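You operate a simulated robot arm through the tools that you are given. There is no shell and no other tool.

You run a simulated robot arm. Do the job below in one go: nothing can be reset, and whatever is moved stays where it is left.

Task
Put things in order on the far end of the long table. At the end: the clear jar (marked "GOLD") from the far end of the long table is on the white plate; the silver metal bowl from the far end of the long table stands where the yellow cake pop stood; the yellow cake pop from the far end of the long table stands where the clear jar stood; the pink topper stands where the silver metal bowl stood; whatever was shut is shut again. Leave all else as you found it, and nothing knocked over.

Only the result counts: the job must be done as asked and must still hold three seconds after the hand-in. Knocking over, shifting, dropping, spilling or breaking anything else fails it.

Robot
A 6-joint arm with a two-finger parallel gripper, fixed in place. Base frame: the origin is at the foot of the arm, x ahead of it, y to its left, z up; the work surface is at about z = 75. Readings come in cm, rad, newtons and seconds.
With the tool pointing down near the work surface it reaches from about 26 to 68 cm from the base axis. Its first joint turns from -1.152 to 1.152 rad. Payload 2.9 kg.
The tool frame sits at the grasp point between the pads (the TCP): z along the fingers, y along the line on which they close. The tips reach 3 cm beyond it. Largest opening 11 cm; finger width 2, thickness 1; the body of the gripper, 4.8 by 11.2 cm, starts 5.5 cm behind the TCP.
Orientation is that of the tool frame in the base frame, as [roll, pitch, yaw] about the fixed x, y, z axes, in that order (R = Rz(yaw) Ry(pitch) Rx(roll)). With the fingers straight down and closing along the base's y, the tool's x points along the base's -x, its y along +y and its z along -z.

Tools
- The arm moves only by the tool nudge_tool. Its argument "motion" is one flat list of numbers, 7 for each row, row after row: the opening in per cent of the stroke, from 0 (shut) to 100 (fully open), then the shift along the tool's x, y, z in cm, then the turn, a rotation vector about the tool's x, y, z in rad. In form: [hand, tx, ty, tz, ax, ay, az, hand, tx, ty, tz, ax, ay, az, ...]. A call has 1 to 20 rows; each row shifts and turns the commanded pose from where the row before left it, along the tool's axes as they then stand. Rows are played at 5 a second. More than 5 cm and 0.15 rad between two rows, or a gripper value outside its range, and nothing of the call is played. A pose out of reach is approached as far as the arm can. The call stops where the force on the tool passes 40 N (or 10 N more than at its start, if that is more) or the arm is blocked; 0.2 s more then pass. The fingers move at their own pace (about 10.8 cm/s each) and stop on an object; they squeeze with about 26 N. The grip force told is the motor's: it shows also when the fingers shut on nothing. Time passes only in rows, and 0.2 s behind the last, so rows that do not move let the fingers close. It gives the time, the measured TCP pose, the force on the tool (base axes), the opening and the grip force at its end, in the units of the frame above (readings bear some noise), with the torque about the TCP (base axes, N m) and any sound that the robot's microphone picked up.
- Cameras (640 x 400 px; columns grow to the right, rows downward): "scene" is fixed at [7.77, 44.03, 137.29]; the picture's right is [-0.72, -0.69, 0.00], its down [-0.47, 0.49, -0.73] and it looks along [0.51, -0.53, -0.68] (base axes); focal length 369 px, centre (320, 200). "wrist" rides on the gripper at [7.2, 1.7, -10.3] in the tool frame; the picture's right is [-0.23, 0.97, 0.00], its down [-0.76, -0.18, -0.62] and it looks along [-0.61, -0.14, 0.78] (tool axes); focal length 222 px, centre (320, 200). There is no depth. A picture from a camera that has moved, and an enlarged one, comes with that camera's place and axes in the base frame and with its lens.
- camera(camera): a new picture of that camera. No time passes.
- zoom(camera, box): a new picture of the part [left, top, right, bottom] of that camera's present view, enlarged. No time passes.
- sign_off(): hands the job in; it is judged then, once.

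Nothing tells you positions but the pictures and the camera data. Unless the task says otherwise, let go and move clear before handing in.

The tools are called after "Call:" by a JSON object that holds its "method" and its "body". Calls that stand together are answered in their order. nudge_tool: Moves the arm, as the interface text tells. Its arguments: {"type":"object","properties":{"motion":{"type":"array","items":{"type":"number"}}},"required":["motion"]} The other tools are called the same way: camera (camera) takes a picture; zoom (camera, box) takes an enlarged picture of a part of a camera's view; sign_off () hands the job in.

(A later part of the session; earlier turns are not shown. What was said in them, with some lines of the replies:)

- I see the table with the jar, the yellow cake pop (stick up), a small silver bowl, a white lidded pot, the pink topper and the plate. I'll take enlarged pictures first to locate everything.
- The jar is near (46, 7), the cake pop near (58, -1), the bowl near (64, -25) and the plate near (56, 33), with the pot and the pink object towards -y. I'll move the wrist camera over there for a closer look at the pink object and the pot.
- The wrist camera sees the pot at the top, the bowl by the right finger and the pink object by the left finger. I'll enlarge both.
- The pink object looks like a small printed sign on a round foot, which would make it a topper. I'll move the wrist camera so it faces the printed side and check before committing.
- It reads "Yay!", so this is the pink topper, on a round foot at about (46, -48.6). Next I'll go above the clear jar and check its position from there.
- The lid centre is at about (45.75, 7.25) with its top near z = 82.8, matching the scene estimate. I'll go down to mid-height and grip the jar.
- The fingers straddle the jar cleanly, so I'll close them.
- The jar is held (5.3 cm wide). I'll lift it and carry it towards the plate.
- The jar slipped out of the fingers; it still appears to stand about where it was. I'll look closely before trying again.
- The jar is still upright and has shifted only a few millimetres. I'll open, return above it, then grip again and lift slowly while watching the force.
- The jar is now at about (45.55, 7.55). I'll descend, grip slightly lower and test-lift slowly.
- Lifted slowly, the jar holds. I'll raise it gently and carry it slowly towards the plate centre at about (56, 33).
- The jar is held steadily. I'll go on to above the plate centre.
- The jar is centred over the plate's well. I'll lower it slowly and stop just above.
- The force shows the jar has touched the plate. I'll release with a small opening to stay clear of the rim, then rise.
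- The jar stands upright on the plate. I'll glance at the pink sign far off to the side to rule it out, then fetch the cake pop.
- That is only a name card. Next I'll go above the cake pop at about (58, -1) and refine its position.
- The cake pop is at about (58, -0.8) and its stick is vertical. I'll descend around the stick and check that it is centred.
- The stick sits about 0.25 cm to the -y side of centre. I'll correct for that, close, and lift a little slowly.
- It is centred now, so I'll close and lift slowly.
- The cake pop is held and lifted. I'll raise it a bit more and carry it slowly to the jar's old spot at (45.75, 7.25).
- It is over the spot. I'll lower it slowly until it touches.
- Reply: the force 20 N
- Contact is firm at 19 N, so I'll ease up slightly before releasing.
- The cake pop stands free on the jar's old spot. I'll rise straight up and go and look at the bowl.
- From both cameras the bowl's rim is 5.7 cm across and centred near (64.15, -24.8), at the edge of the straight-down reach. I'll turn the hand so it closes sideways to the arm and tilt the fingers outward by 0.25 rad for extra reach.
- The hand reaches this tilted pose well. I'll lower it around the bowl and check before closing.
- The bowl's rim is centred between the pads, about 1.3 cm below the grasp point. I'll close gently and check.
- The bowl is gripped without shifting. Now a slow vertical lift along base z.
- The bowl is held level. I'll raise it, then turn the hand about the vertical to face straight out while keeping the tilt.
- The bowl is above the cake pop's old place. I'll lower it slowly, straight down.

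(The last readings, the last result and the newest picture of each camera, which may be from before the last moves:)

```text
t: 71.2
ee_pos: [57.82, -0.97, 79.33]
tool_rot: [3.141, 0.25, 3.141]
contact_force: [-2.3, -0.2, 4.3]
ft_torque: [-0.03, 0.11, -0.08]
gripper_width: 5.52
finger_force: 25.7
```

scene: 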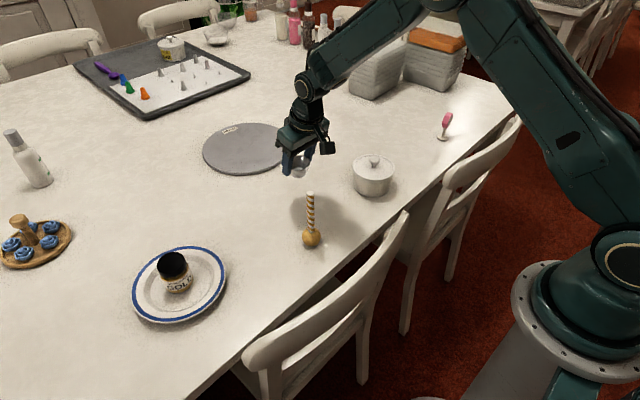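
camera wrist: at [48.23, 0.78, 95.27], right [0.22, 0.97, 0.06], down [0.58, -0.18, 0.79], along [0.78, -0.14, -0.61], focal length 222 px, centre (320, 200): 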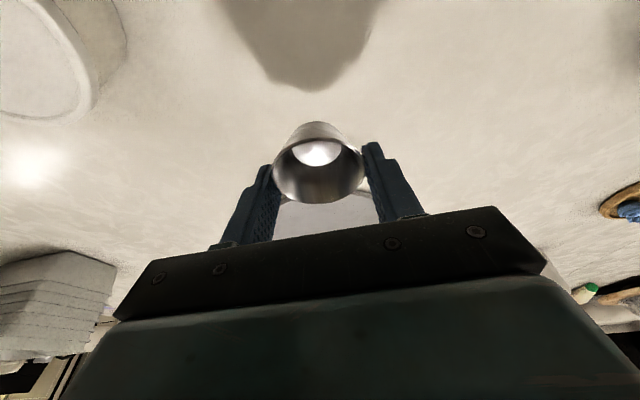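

The bowl has touched down. I'll release it and rise straight up.

Call:
{"method": "nudge_tool", "body": {"motion": [60, 0, 0, 0, 0, 0, 0, 60, 0, 0, 0, 0, 0, 0, 85, 0, 0, 0, 0, 0, 0, 85, 0, 0, 0, 0, 0, 0]}}

Call:
{"method": "zoom", "body": {"camera": "wrist", "box": [220, 80, 420, 220]}}

Call:
{"method": "nudge_tool", "body": {"motion": [85, -0.25, 0, -0.97, 0, 0, 0, 85, -0.74, 0, -2.9, 0, 0, 0, 85, -0.99, 0, -3.88, 0, 0, 0, 85, -0.99, 0, -3.88, 0, 0, 0, 85, -0.99, 0, -3.88, 0, 0, 0, 85, -0.99, 0, -3.88, 0, 0, 0, 85, 0, 0, 0, 0, 0, 0]}}

Call:
{"method": "camera", "body": {"camera": "wrist"}}

Call:
{"method": "zoom", "body": {"camera": "scene", "box": [240, 100, 380, 260]}}

```text
t: 72.2
ee_pos: [57.54, -1.01, 79.27]
tool_rot: [-3.142, 0.249, 3.141]
contact_force: [0.0, 0.5, 0.3]
ft_torque: [0.01, 0.0, 0.02]
gripper_width: 9.34
finger_force: 0.0
```

```text
2.86 times, centred on (320, 150) of wrist
camera zoom: at [48.09, 0.78, 87.46], right [0.22, 0.97, 0.06], down [0.58, -0.18, 0.79], along [0.78, -0.14, -0.61], focal length 635 px, centre (320, 343)
```

zoom: 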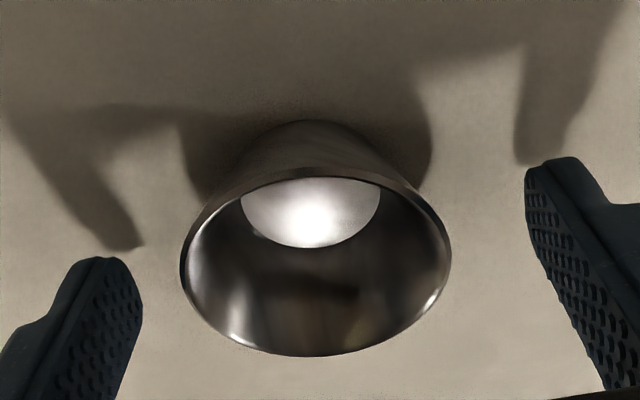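

```text
t: 73.8
ee_pos: [57.77, -0.98, 99.17]
tool_rot: [3.141, 0.249, 3.141]
contact_force: [-0.6, -0.4, 0.4]
ft_torque: [-0.03, -0.03, 0.0]
gripper_width: 9.36
finger_force: 0.0
```

```text
taken
camera wrist: at [48.24, 0.79, 107.41], right [0.22, 0.97, 0.06], down [0.58, -0.18, 0.79], along [0.78, -0.14, -0.61], focal length 222 px, centre (320, 200)
```

wrist: 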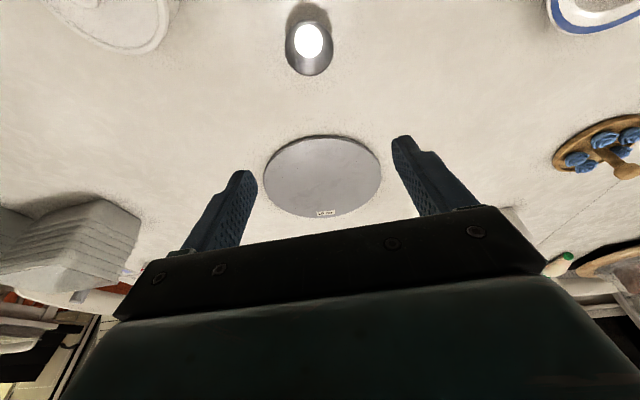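

```text
2.50 times, centred on (310, 180) of scene
camera zoom: at [7.77, 44.03, 137.29], right [-0.72, -0.69, 0.0], down [-0.47, 0.49, -0.73], along [0.51, -0.53, -0.68], focal length 923 px, centre (345, 250)
```

zoom: 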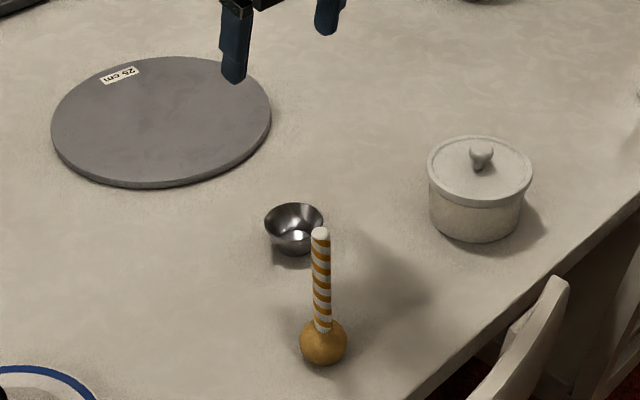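

The bowl stands at the cake pop's old place, measured at (57.9, -0.9). Next is the topper. I'll level the tool, travel over and turn the hand so I can look along the topper's face and get its orientation.

Call:
{"method": "nudge_tool", "body": {"motion": [85, 0, 0, 0, 0, 0.125, 0, 85, 0, 0, 0, 0, 0.125, 0, 85, 1.58, -4.3, 0.1, 0, 0, 0, 85, 1.58, -4.3, 0.1, 0, 0, 0, 85, 1.58, -4.3, 0.1, 0, 0, 0, 85, 1.58, -4.3, 0.1, 0, 0, 0, 85, 1.58, -4.3, 0.1, 0, 0, 0, 85, 1.58, -4.3, 0.1, 0, 0, 0, 85, 1.58, -4.3, 0.1, 0, 0, 0, 85, 1.58, -4.3, 0.1, 0, 0, 0, 85, 1.58, -4.3, 0.1, 0, 0, 0, 85, 1.58, -4.3, 0.1, 0, 0, 0, 85, 0, 0, 0, 0, 0, 0]}}

Call:
{"method": "nudge_tool", "body": {"motion": [85, 0, 0, 0, 0, 0, 0.146, 85, 0, 0, 0, 0, 0, 0.146, 85, 0, 0, 0, 0, 0, 0.146, 85, 0, 0, 0, 0, 0, 0.146, 85, 0, 0, 0, 0, 0, 0.146, 85, 0, 0, 0, 0, 0, 0.146, 85, 0, 0, 0, 0, 0, 0.146, 85, 0, 0, 0, 0, 0, 0.146, 85, 0, 0, 0, 0, 0, 0.146, 85, 0, 0, 0, 0, 0, 0.146, 85, 0, 0, 0, 0, 0, 0]}}

Call:
{"method": "camera", "body": {"camera": "wrist"}}

Call:
{"method": "camera", "body": {"camera": "scene"}}

```text
t: 76.6
ee_pos: [41.81, -43.95, 98.34]
tool_rot: [-3.14, -0.001, 3.142]
contact_force: [-0.9, 1.4, -0.4]
ft_torque: [-0.01, -0.03, 0.04]
gripper_width: 9.34
finger_force: 0.1
```

```text
t: 79.0
ee_pos: [41.69, -44.06, 98.28]
tool_rot: [3.141, 0.001, 1.677]
contact_force: [0.1, 0.9, 1.2]
ft_torque: [0.0, 0.01, 0.0]
gripper_width: 9.37
finger_force: 0.1
```

```text
taken
camera wrist: at [42.71, -36.5, 108.57], right [0.99, -0.12, 0.0], down [-0.09, -0.78, 0.62], along [-0.08, -0.62, -0.78], focal length 222 px, centre (320, 200)
```

wrist: 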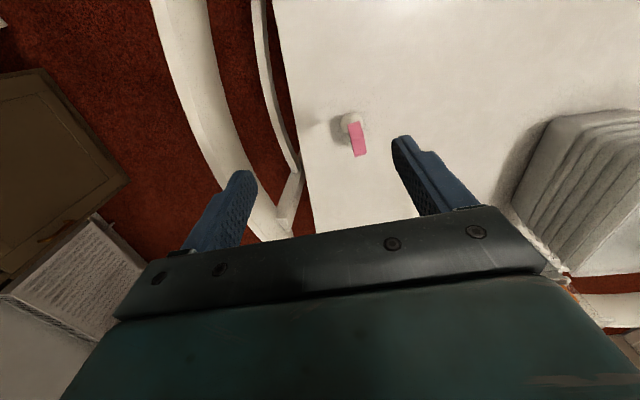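

```text
taken
```

scene: 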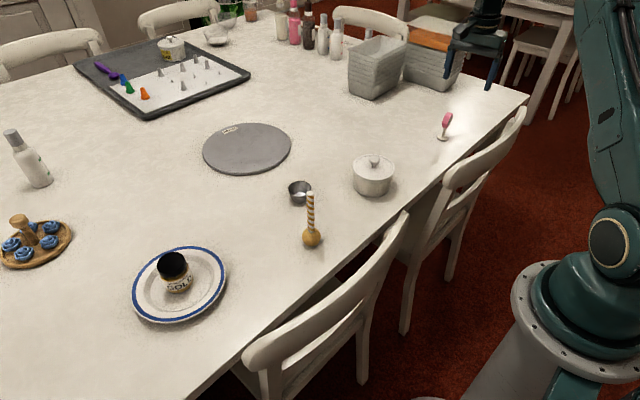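

Call:
{"method": "zoom", "body": {"camera": "wrist", "box": [310, 95, 400, 175]}}

```text
5.00 times, centred on (355, 135) of wrist
camera zoom: at [42.71, -36.5, 108.57], right [0.99, -0.12, 0.0], down [-0.09, -0.78, 0.62], along [-0.08, -0.62, -0.78], focal length 1111 px, centre (145, 525)
```

zoom: 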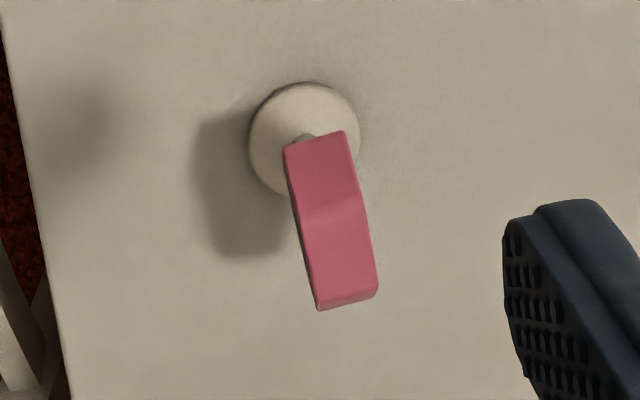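

The topper's head is a hexagon 4.7 cm wide and 1.6 cm thick, centred near (46.1, -48.75, 81.4), with its face normal about 0.19 rad from base x. I'll align the closing direction with that normal, tilt the fingers outward and move above it.

Call:
{"method": "nudge_tool", "body": {"motion": [60, 0, 0, 0, 0, 0, -0.085, 60, 0, 0, 0, 0, -0.125, 0, 60, 0, 0, 0, 0, -0.125, 0, 60, -1.24, 1.147, 2.48, 0, 0, 0, 60, -1.24, 1.147, 2.48, 0, 0, 0, 60, -1.24, 1.147, 2.48, 0, 0, 0, 60, 0, 0, 0, 0, 0, 0, 60, 0, 0, 0, 0, 0, 0]}}

Call:
{"method": "camera", "body": {"camera": "wrist"}}

Call:
{"method": "zoom", "body": {"camera": "wrist", "box": [260, 60, 380, 180]}}

Call:
{"method": "camera", "body": {"camera": "scene"}}

```text
t: 80.8
ee_pos: [46.18, -48.67, 91.84]
tool_rot: [-3.14, 0.25, 1.764]
contact_force: [0.3, -0.2, -1.1]
ft_torque: [-0.03, 0.0, -0.01]
gripper_width: 6.59
finger_force: 0.1
```

```text
taken
camera wrist: at [46.13, -38.8, 100.07], right [1.0, -0.03, 0.06], down [-0.06, -0.61, 0.79], along [0.01, -0.79, -0.61], focal length 222 px, centre (320, 200)
```

wrist: 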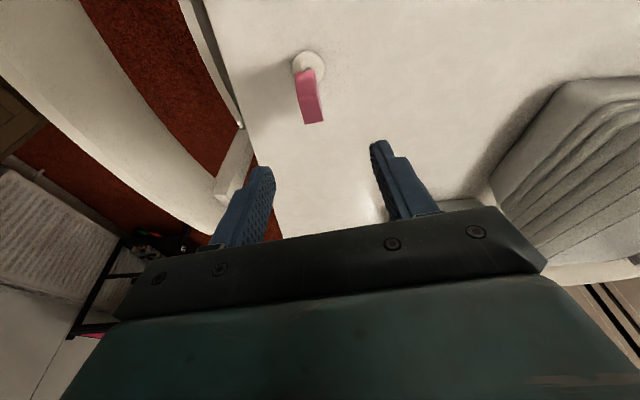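

```text
3.33 times, centred on (320, 120) of wrist
camera zoom: at [46.13, -38.8, 100.07], right [1.0, -0.03, 0.06], down [-0.06, -0.61, 0.79], along [0.01, -0.79, -0.61], focal length 740 px, centre (320, 467)
```

zoom: 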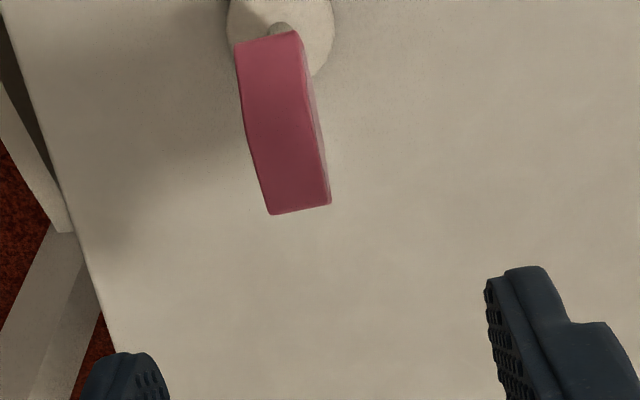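

```text
taken
```

scene: 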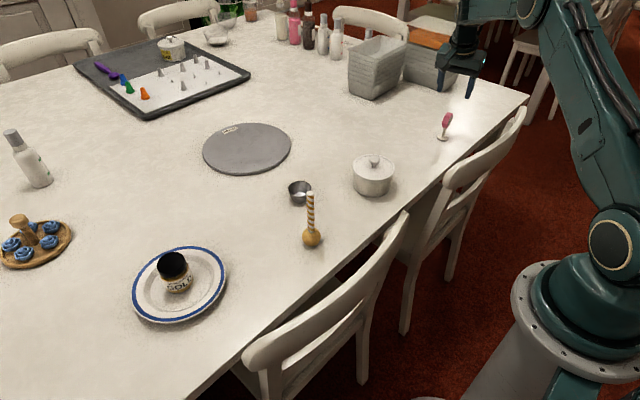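

The topper is aligned between the fingers. I'll make a small correction and descend in two steps, checking in between.

Call:
{"method": "nudge_tool", "body": {"motion": [60, 0.6, -0.07, 2.46, 0.0062, 0, 0.0242, 60, 0.6, -0.07, 2.46, 0, 0, 0, 60, 0, 0, 0, 0, 0, 0]}}

Call:
{"method": "zoom", "body": {"camera": "wrist", "box": [240, 60, 400, 200]}}

Call:
{"method": "zoom", "body": {"camera": "scene", "box": [400, 40, 520, 160]}}

```text
t: 81.6
ee_pos: [46.27, -48.72, 86.93]
tool_rot: [-3.141, 0.25, 1.739]
contact_force: [-0.9, 0.3, 0.6]
ft_torque: [0.0, 0.03, 0.0]
gripper_width: 6.58
finger_force: 0.1
```

```text
2.86 times, centred on (320, 130) of wrist
camera zoom: at [46.23, -38.93, 95.09], right [1.0, -0.05, 0.06], down [-0.08, -0.61, 0.79], along [-0.01, -0.79, -0.61], focal length 635 px, centre (320, 400)
```

zoom: 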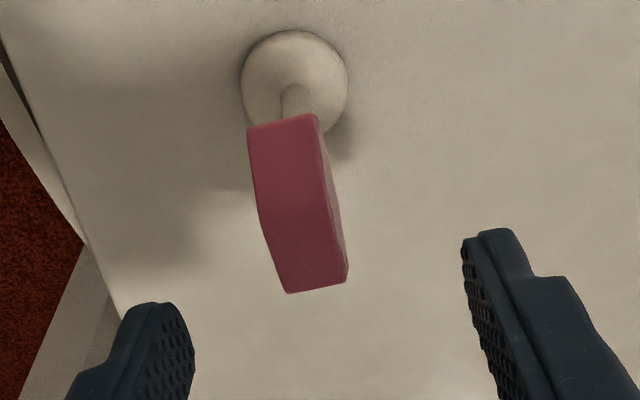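

```text
3.33 times, centred on (460, 100) of scene
camera zoom: at [7.77, 44.03, 137.29], right [-0.72, -0.69, 0.0], down [-0.47, 0.49, -0.73], along [0.51, -0.53, -0.68], focal length 1230 px, centre (-147, 533)
```

zoom: 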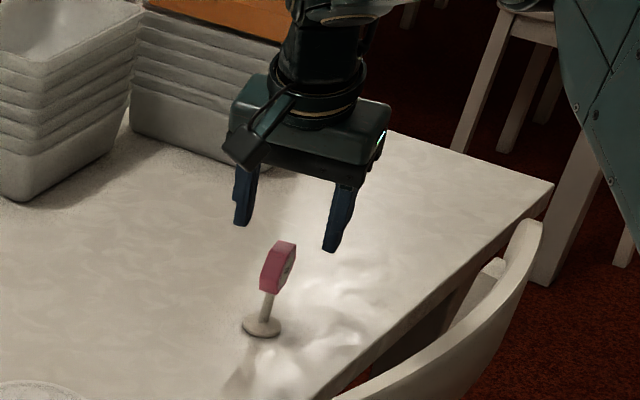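

Centred. I'll descend to head height.

Call:
{"method": "nudge_tool", "body": {"motion": [60, 0.43, 0, 1.68, 0.0062, 0, 0.0242, 60, 0.43, 0, 1.68, 0, 0, 0, 60, 0.43, 0, 1.68, 0, 0, 0, 60, 0, 0, 0, 0, 0, 0]}}

Call:
{"method": "zoom", "body": {"camera": "wrist", "box": [240, 80, 400, 220]}}

Call:
{"method": "zoom", "body": {"camera": "scene", "box": [400, 50, 520, 170]}}

```text
t: 82.6
ee_pos: [46.07, -48.77, 81.71]
tool_rot: [-3.141, 0.25, 1.714]
contact_force: [0.5, 0.3, -1.0]
ft_torque: [-0.02, 0.02, -0.01]
gripper_width: 6.61
finger_force: 0.1
```

```text
2.86 times, centred on (320, 150) of wrist
camera zoom: at [46.42, -38.87, 89.96], right [1.0, -0.08, 0.06], down [-0.09, -0.6, 0.79], along [-0.03, -0.79, -0.61], focal length 635 px, centre (320, 343)
```

zoom: 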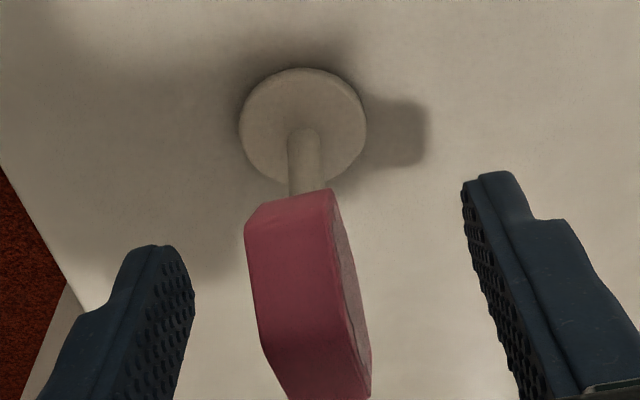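

```text
3.33 times, centred on (460, 110) of scene
camera zoom: at [7.77, 44.03, 137.29], right [-0.72, -0.69, 0.0], down [-0.47, 0.49, -0.73], along [0.51, -0.53, -0.68], focal length 1230 px, centre (-147, 500)
```

zoom: 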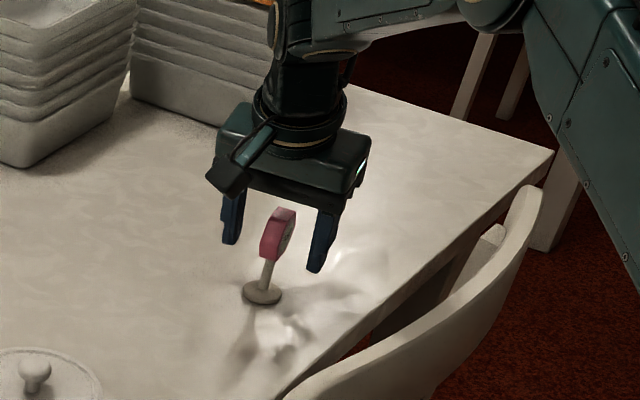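

The head is centred between the pads. I'll close on it.

Call:
{"method": "nudge_tool", "body": {"motion": [25, 0, 0, 0, 0, 0, 0, 25, 0, 0, 0, 0, 0, 0, 0, 0, 0, 0, 0, 0, 0, 0, 0, 0, 0, 0, 0, 0, 0, 0, 0, 0, 0, 0, 0]}}

Call:
{"method": "zoom", "body": {"camera": "wrist", "box": [240, 80, 400, 220]}}

Call:
{"method": "zoom", "body": {"camera": "scene", "box": [400, 50, 520, 170]}}

```text
t: 83.8
ee_pos: [46.05, -48.72, 81.86]
tool_rot: [-3.141, 0.25, 1.715]
contact_force: [-0.1, 0.6, -0.1]
ft_torque: [-0.01, 0.05, -0.01]
gripper_width: 1.5
finger_force: 25.7
```

```text
2.86 times, centred on (320, 150) of wrist
camera zoom: at [46.41, -38.88, 89.98], right [1.0, -0.08, 0.06], down [-0.09, -0.6, 0.79], along [-0.03, -0.79, -0.61], focal length 635 px, centre (320, 343)
```

zoom: 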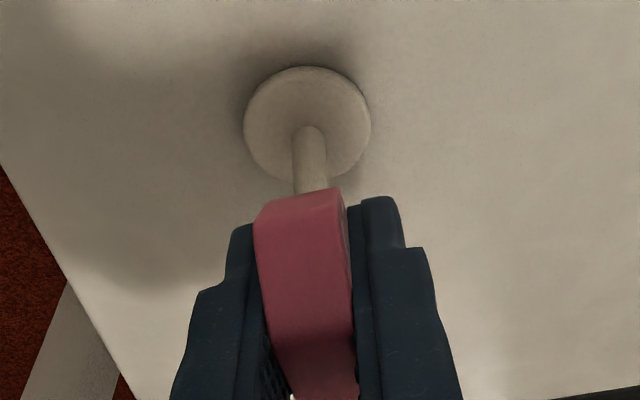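

```text
3.33 times, centred on (460, 110) of scene
camera zoom: at [7.77, 44.03, 137.29], right [-0.72, -0.69, 0.0], down [-0.47, 0.49, -0.73], along [0.51, -0.53, -0.68], focal length 1230 px, centre (-147, 500)
```

zoom: 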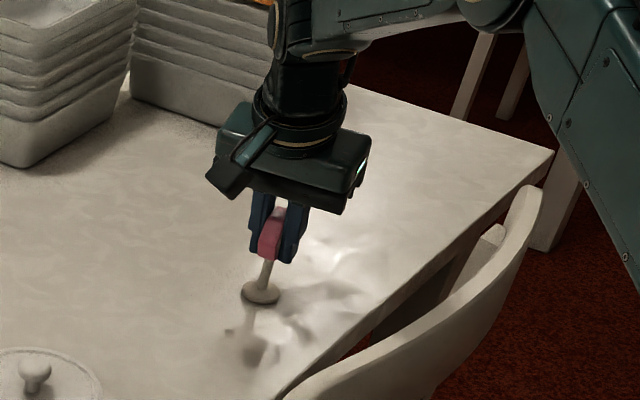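

The topper is gripped (1.5 cm). Slow vertical test lift next.

Call:
{"method": "nudge_tool", "body": {"motion": [0, -0.037, 0, -0.145, 0, 0, 0, 0, -0.05, 0, -0.194, 0, 0, 0, 0, -0.05, 0, -0.194, 0, 0, 0, 0, -0.074, 0, -0.29, 0, 0, 0, 0, -0.074, 0, -0.29, 0, 0, 0, 0, -0.074, 0, -0.29, 0, 0, 0]}}

Call:
{"method": "zoom", "body": {"camera": "wrist", "box": [240, 80, 400, 220]}}

Call:
{"method": "zoom", "body": {"camera": "scene", "box": [400, 50, 520, 170]}}

```text
t: 85.2
ee_pos: [46.08, -48.71, 83.11]
tool_rot: [3.141, 0.25, 1.717]
contact_force: [-0.5, 0.0, -0.4]
ft_torque: [-0.01, 0.01, -0.01]
gripper_width: 1.48
finger_force: 26.4
```

```text
2.86 times, centred on (320, 150) of wrist
camera zoom: at [46.43, -38.89, 91.39], right [1.0, -0.08, 0.06], down [-0.09, -0.6, 0.79], along [-0.03, -0.79, -0.61], focal length 635 px, centre (320, 343)
```

zoom: 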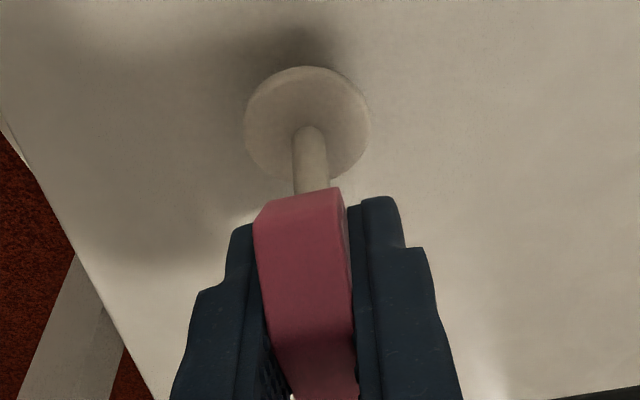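

```text
3.33 times, centred on (460, 110) of scene
camera zoom: at [7.77, 44.03, 137.29], right [-0.72, -0.69, 0.0], down [-0.47, 0.49, -0.73], along [0.51, -0.53, -0.68], focal length 1230 px, centre (-147, 500)
```

zoom: 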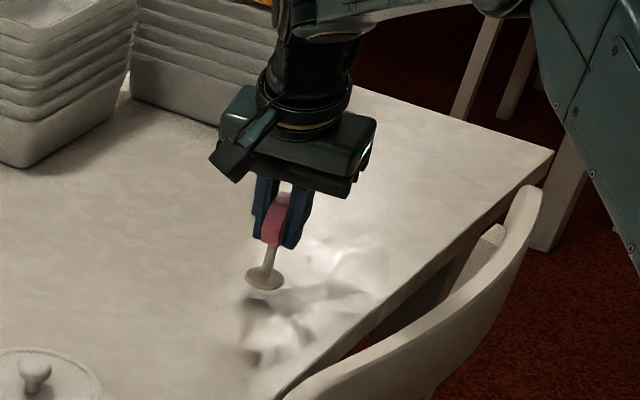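

Held firmly. I'll raise it a little more and start carrying it to the bowl's old place at (64.1, -24.75), keeping its orientation.

Call:
{"method": "nudge_tool", "body": {"motion": [0, -0.099, 0, -0.388, 0, 0, 0, 0, -0.149, 0, -0.581, 0, 0, 0, 0, -0.149, 0, -0.581, 0, 0, 0, 0, -0.149, 0, -0.581, 0, 0, 0, 0, -0.149, 0, -0.581, 0, 0, 0, 0, -0.099, 0, -0.388, 0, 0, 0, 0, 0.2, 0.21, -0.05, 0, 0, 0, 0, 0.4, 0.42, -0.1, 0, 0, 0, 0, 0.679, 0.706, -0.173, 0, 0, 0, 0, 0.679, 0.706, -0.173, 0, 0, 0, 0, 0.679, 0.706, -0.173, 0, 0, 0, 0, 0.679, 0.706, -0.173, 0, 0, 0, 0, 0.679, 0.706, -0.173, 0, 0, 0, 0, 0.679, 0.706, -0.173, 0, 0, 0, 0, 0.679, 0.706, -0.173, 0, 0, 0, 0, 0.679, 0.706, -0.173, 0, 0, 0, 0, 0.679, 0.706, -0.173, 0, 0, 0, 0, 0.679, 0.706, -0.173, 0, 0, 0]}}

Call:
{"method": "camera", "body": {"camera": "wrist"}}

Call:
{"method": "camera", "body": {"camera": "scene"}}

```text
t: 89.0
ee_pos: [52.74, -39.97, 86.48]
tool_rot: [-3.141, 0.249, 1.714]
contact_force: [-0.9, -0.8, -0.7]
ft_torque: [0.03, 0.01, -0.01]
gripper_width: 1.51
finger_force: 25.7
```

```text
taken
camera wrist: at [53.06, -30.19, 94.6], right [1.0, -0.08, 0.06], down [-0.09, -0.6, 0.79], along [-0.03, -0.79, -0.61], focal length 222 px, centre (320, 200)
```

wrist: 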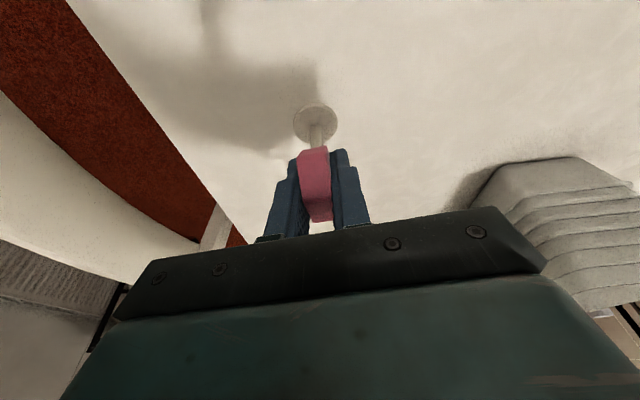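

```text
taken
```

scene: 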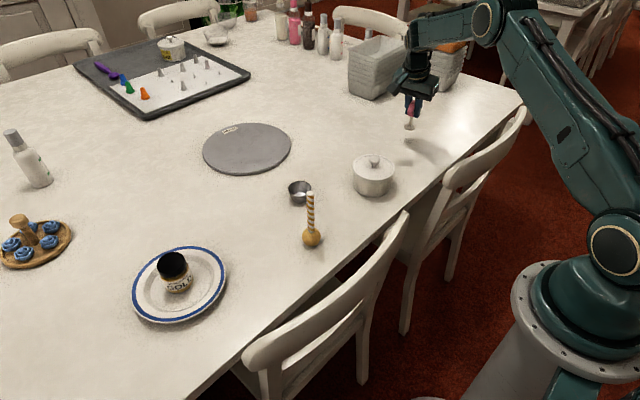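

Call:
{"method": "nudge_tool", "body": {"motion": [0, 0.7, 0.724, -0.179, 0, 0, 0, 0, 0.7, 0.724, -0.179, 0, 0, 0, 0, 0.7, 0.724, -0.179, 0, 0, 0, 0, 0.7, 0.724, -0.179, 0, 0, 0, 0, 0.7, 0.724, -0.179, 0, 0, 0, 0, 0.7, 0.724, -0.179, 0, 0, 0, 0, 0.7, 0.724, -0.179, 0, 0, 0, 0, 0.7, 0.724, -0.179, 0, 0, 0, 0, 0.7, 0.724, -0.179, 0, 0, 0, 0, 0.7, 0.724, -0.179, 0, 0, 0, 0, 0.7, 0.724, -0.179, 0, 0, 0, 0, 0.7, 0.724, -0.179, 0, 0, 0, 0, 0.7, 0.724, -0.179, 0, 0, 0, 0, 0.7, 0.724, -0.179, 0, 0, 0, 0, 0.7, 0.724, -0.179, 0, 0, 0, 0, 0.7, 0.724, -0.179, 0, 0, 0, 0, 0.7, 0.724, -0.179, 0, 0, 0, 0, 0.6, 0.62, -0.15, 0, 0, 0, 0, 0.42, 0.43, -0.11, 0, 0, 0, 0, 0, 0, 0, 0, 0, 0]}}

Call:
{"method": "camera", "body": {"camera": "wrist"}}

Call:
{"method": "camera", "body": {"camera": "scene"}}

```text
t: 93.2
ee_pos: [63.91, -24.93, 86.32]
tool_rot: [3.14, 0.25, 1.716]
contact_force: [-0.3, -0.9, -0.2]
ft_torque: [0.0, 0.02, 0.01]
gripper_width: 1.47
finger_force: 25.9
```

```text
taken
camera wrist: at [64.21, -15.07, 94.5], right [1.0, -0.08, 0.06], down [-0.09, -0.6, 0.79], along [-0.03, -0.79, -0.61], focal length 222 px, centre (320, 200)
```

wrist: 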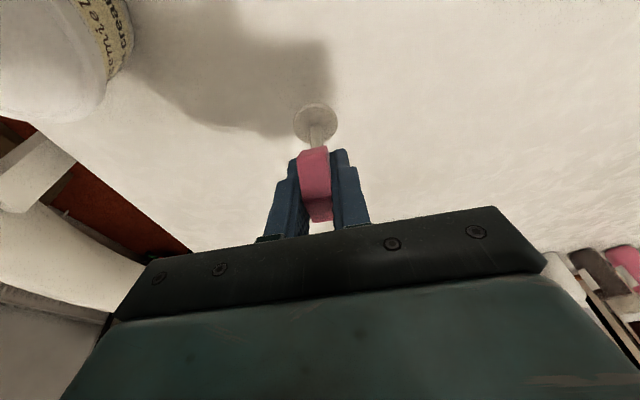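

```text
taken
```

scene: 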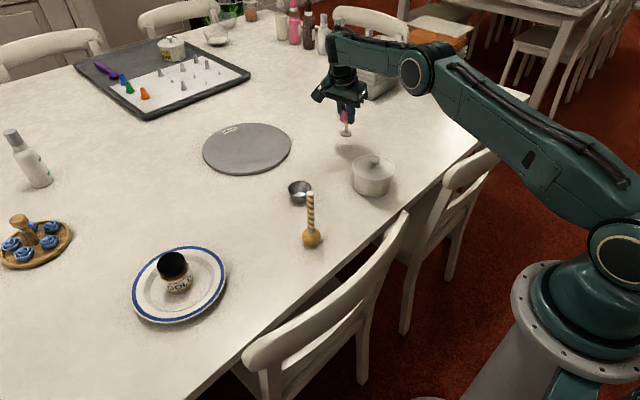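

The topper is over the spot. I'll lower it slowly.

Call:
{"method": "nudge_tool", "body": {"motion": [0, 0.074, 0.14, 0.29, 0, 0, 0, 0, 0.124, 0, 0.484, 0, 0, 0, 0, 0.148, 0, 0.581, 0, 0, 0, 0, 0.148, 0, 0.581, 0, 0, 0, 0, 0.148, 0, 0.581, 0, 0, 0, 0, 0.148, 0, 0.581, 0, 0, 0, 0, 0.099, 0, 0.388, 0, 0, 0, 0, 0.074, 0, 0.29, 0, 0, 0, 0, 0, 0, 0, 0, 0, 0]}}

Call:
{"method": "zoom", "body": {"camera": "wrist", "box": [240, 80, 400, 220]}}

Call:
{"method": "zoom", "body": {"camera": "scene", "box": [300, 60, 420, 180]}}

```text
t: 95.2
ee_pos: [64.11, -25.05, 82.46]
tool_rot: [3.142, 0.249, 1.715]
contact_force: [0.4, -0.2, -0.4]
ft_torque: [-0.01, -0.02, 0.0]
gripper_width: 1.52
finger_force: 25.6
```

```text
2.86 times, centred on (320, 150) of wrist
camera zoom: at [64.42, -15.14, 90.71], right [1.0, -0.08, 0.06], down [-0.09, -0.6, 0.79], along [-0.03, -0.79, -0.61], focal length 635 px, centre (320, 343)
```

zoom: 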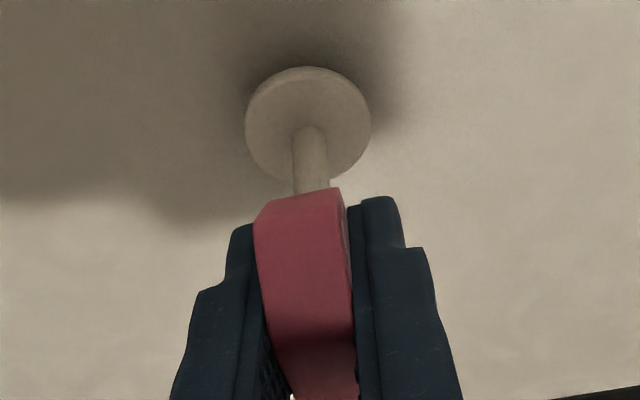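

```text
3.33 times, centred on (360, 120) of scene
camera zoom: at [7.77, 44.03, 137.29], right [-0.72, -0.69, 0.0], down [-0.47, 0.49, -0.73], along [0.51, -0.53, -0.68], focal length 1230 px, centre (187, 467)
```

zoom: 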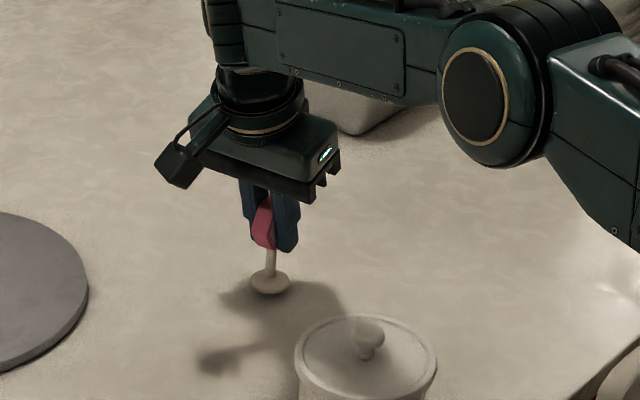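

Call:
{"method": "nudge_tool", "body": {"motion": [0, 0.05, 0, 0.194, 0, 0, 0, 0, 0.037, 0, 0.145, 0, 0, 0, 0, 0.037, 0, 0.145, 0, 0, 0, 0, 0, 0, 0, 0, 0, 0]}}

Call:
{"method": "nudge_tool", "body": {"motion": [0, 0.02, 0, 0.078, 0, 0, 0, 0, 0, 0, 0, 0, 0, 0]}}

Call:
{"method": "zoom", "body": {"camera": "wrist", "box": [240, 80, 400, 220]}}

```text
t: 96.2
ee_pos: [64.14, -24.81, 81.97]
tool_rot: [-3.14, 0.25, 1.717]
contact_force: [0.0, 0.2, 0.0]
ft_torque: [0.0, 0.0, 0.0]
gripper_width: 1.48
finger_force: 26.0
```

```text
t: 96.8
ee_pos: [64.08, -24.98, 81.78]
tool_rot: [-3.141, 0.251, 1.713]
contact_force: [-0.1, 0.5, 0.5]
ft_torque: [-0.01, -0.01, -0.02]
gripper_width: 1.5
finger_force: 25.6
```

```text
2.86 times, centred on (320, 150) of wrist
camera zoom: at [64.39, -15.07, 90.07], right [1.0, -0.08, 0.06], down [-0.09, -0.6, 0.79], along [-0.03, -0.79, -0.61], focal length 635 px, centre (320, 343)
```

zoom: 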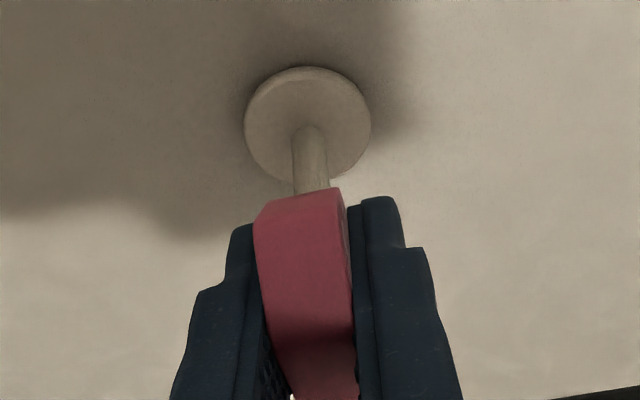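

Call:
{"method": "nudge_tool", "body": {"motion": [0, 0.02, 0, 0.078, 0, 0, 0, 0, 0, 0, 0, 0, 0, 0]}}

```text
t: 97.4
ee_pos: [64.03, -24.91, 81.72]
tool_rot: [-3.141, 0.25, 1.716]
contact_force: [0.0, -0.5, 0.5]
ft_torque: [-0.02, 0.0, -0.03]
gripper_width: 1.48
finger_force: 26.2
```

Call:
{"method": "nudge_tool", "body": {"motion": [0, 0.015, 0, 0.058, 0, 0, 0, 0, 0, 0, 0, 0, 0, 0]}}

```text
t: 98.0
ee_pos: [64.03, -24.98, 81.75]
tool_rot: [3.141, 0.252, 1.714]
contact_force: [-0.3, 0.6, 3.4]
ft_torque: [0.01, -0.04, 0.01]
gripper_width: 1.49
finger_force: 26.2
```

It has touched down. I'll release gently.

Call:
{"method": "nudge_tool", "body": {"motion": [25, 0, 0, 0, 0, 0, 0, 25, 0, 0, 0, 0, 0, 0, 60, 0, 0, 0, 0, 0, 0, 60, 0, 0, 0, 0, 0, 0]}}

Call:
{"method": "zoom", "body": {"camera": "wrist", "box": [240, 80, 400, 220]}}

Call:
{"method": "zoom", "body": {"camera": "scene", "box": [300, 60, 420, 180]}}

```text
t: 99.0
ee_pos: [64.02, -24.93, 81.73]
tool_rot: [-3.14, 0.25, 1.716]
contact_force: [1.0, 0.8, 0.6]
ft_torque: [0.0, 0.03, 0.0]
gripper_width: 6.58
finger_force: 0.0
```

```text
2.86 times, centred on (320, 150) of wrist
camera zoom: at [64.34, -15.12, 89.91], right [1.0, -0.08, 0.06], down [-0.09, -0.6, 0.79], along [-0.03, -0.79, -0.61], focal length 635 px, centre (320, 343)
```

zoom: 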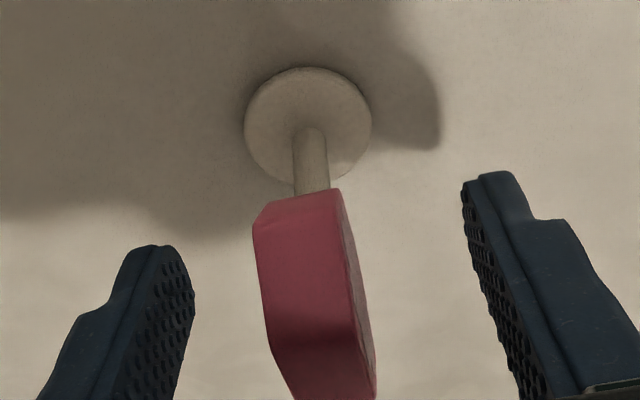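

```text
3.33 times, centred on (360, 120) of scene
camera zoom: at [7.77, 44.03, 137.29], right [-0.72, -0.69, 0.0], down [-0.47, 0.49, -0.73], along [0.51, -0.53, -0.68], focal length 1230 px, centre (187, 467)
```

zoom: 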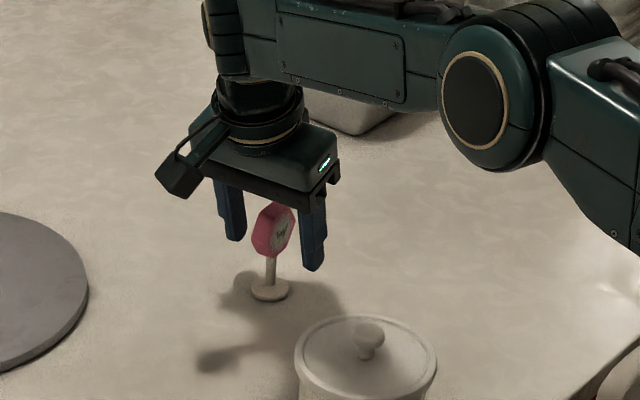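

The topper stands free. I'll rise straight up and inspect the whole scene.

Call:
{"method": "nudge_tool", "body": {"motion": [60, -0.25, 0, -0.97, 0, 0, 0, 60, -0.74, 0, -2.9, 0, 0, 0, 60, -0.99, 0, -3.88, 0, 0, 0, 60, -0.99, 0, -3.88, 0, 0, 0, 60, -0.99, 0, -3.88, 0, 0, 0, 60, 0, 0, 0, 0, 0.125, 0, 60, 0, 0, 0, 0, 0.125, 0, 60, 4.5, 0, 0, 0, 0, 0, 60, 4.5, 0, 0, 0, 0, 0, 60, 0, 0, -4, 0, 0, 0, 60, 0, 0, 0, 0, 0, 0]}}

Call:
{"method": "camera", "body": {"camera": "wrist"}}

Call:
{"method": "camera", "body": {"camera": "scene"}}

Call:
{"method": "zoom", "body": {"camera": "scene", "box": [260, 100, 420, 260]}}

```text
t: 101.4
ee_pos: [61.82, -13.69, 99.14]
tool_rot: [3.141, 0.0, 1.716]
contact_force: [-0.5, 0.7, 0.5]
ft_torque: [0.02, 0.0, -0.01]
gripper_width: 6.59
finger_force: 0.0
out of reach, approached as far as the arm can: row 4, 5, 6
```

```text
taken
camera wrist: at [62.38, -6.14, 109.54], right [1.0, -0.08, 0.0], down [-0.07, -0.78, 0.62], along [-0.05, -0.62, -0.78], focal length 222 px, centre (320, 200)
```

wrist: 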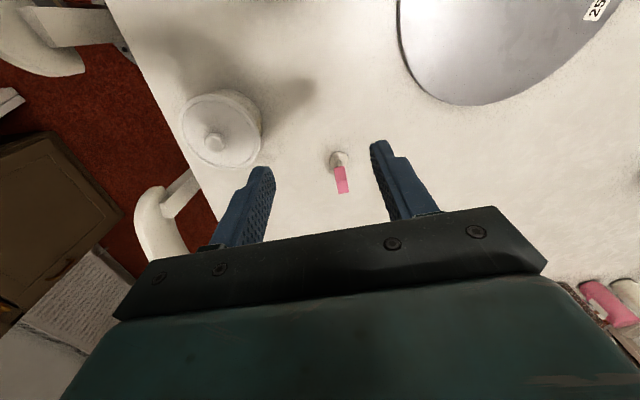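

```text
taken
```

scene: 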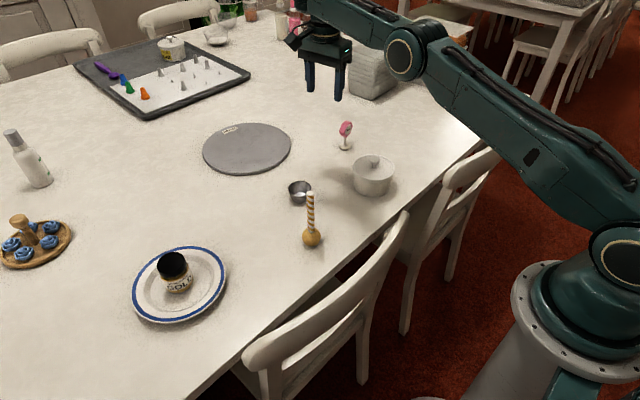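

```text
2.50 times, centred on (340, 180) of scene
camera zoom: at [7.77, 44.03, 137.29], right [-0.72, -0.69, 0.0], down [-0.47, 0.49, -0.73], along [0.51, -0.53, -0.68], focal length 923 px, centre (270, 250)
```

zoom: 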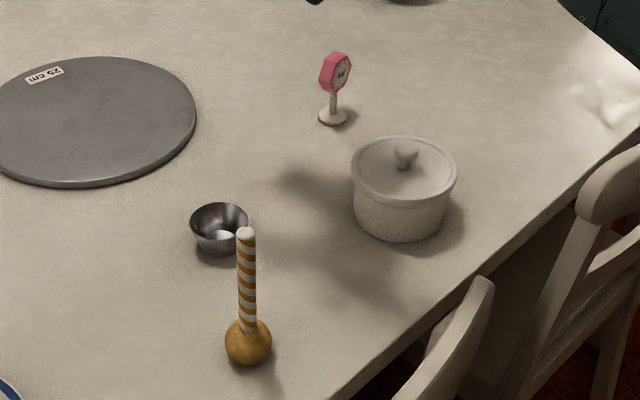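

Everything looks placed. I'll check the pot's knob and the other objects up close before handing in.

Call:
{"method": "zoom", "body": {"camera": "scene", "box": [320, 110, 420, 210]}}

Call:
{"method": "zoom", "body": {"camera": "scene", "box": [120, 220, 260, 330]}}

Call:
{"method": "zoom", "body": {"camera": "wrist", "box": [160, 70, 420, 210]}}

```text
4.00 times, centred on (370, 160) of scene
camera zoom: at [7.77, 44.03, 137.29], right [-0.72, -0.69, 0.0], down [-0.47, 0.49, -0.73], along [0.51, -0.53, -0.68], focal length 1476 px, centre (120, 360)
```

zoom: 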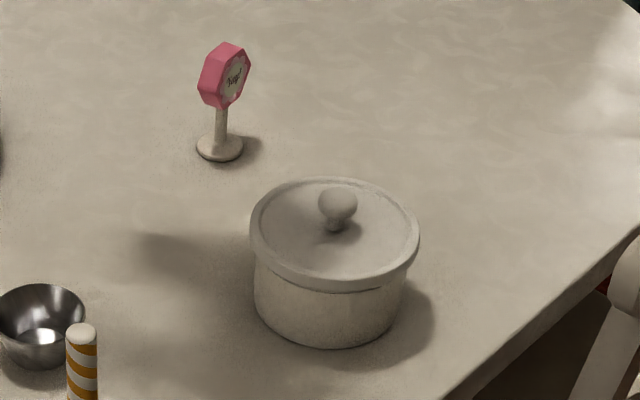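

```text
3.64 times, centred on (190, 275) of scene
camera zoom: at [7.77, 44.03, 137.29], right [-0.72, -0.69, 0.0], down [-0.47, 0.49, -0.73], along [0.51, -0.53, -0.68], focal length 1342 px, centre (793, -73)
```

zoom: 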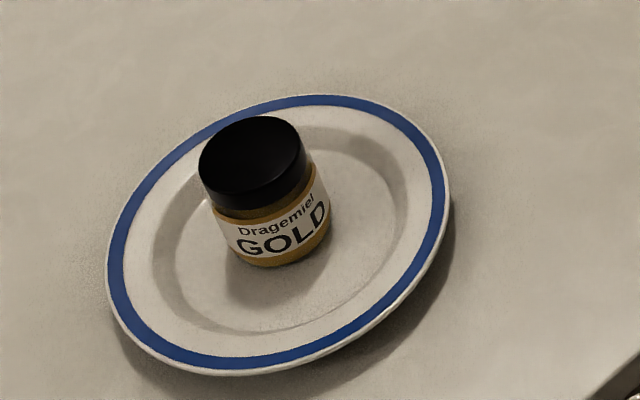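

```text
2.46 times, centred on (290, 140) of wrist
camera zoom: at [62.38, -6.14, 109.54], right [1.0, -0.08, 0.0], down [-0.07, -0.78, 0.62], along [-0.05, -0.62, -0.78], focal length 547 px, centre (394, 348)
```

zoom: 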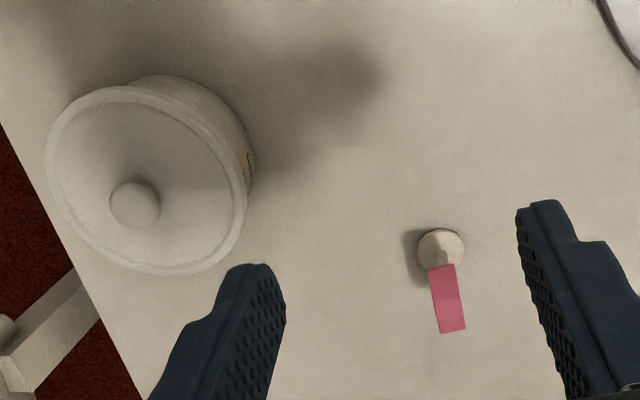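

The jar is on the plate, the cake pop stands where the jar stood, and the bowl stands where the cake pop stood. The "Yay!" topper stands where the bowl stood, the pot is still shut, and nothing has fallen over. The arm is clear, so I'm handing in.

Call:
{"method": "sign_off", "body": {}}

```text
The job is handed in.
```

I moved all four items to their places and handed the job in. By the last pictures everything stands upright and the arm is clear.

| Item | Where it is now |
|---|---|
| Clear jar ("GOLD") | On the white plate, at about the middle |
| Yellow cake pop | Where the jar stood, about (45.8, 7.2) |
| Silver metal bowl | Where the cake pop stood, about (57.9, -0.9) |
| Pink "Yay!" topper | Where the bowl stood, about (64.1, -24.8), still facing the way it did |

- **Jar slip:** on the first try the jar slipped out of the grip. It stayed upright and shifted by about 3 mm. I gripped it again and lifted slowly, and it held.
- **Shut things:** I opened nothing. The white pot kept its lid on throughout.
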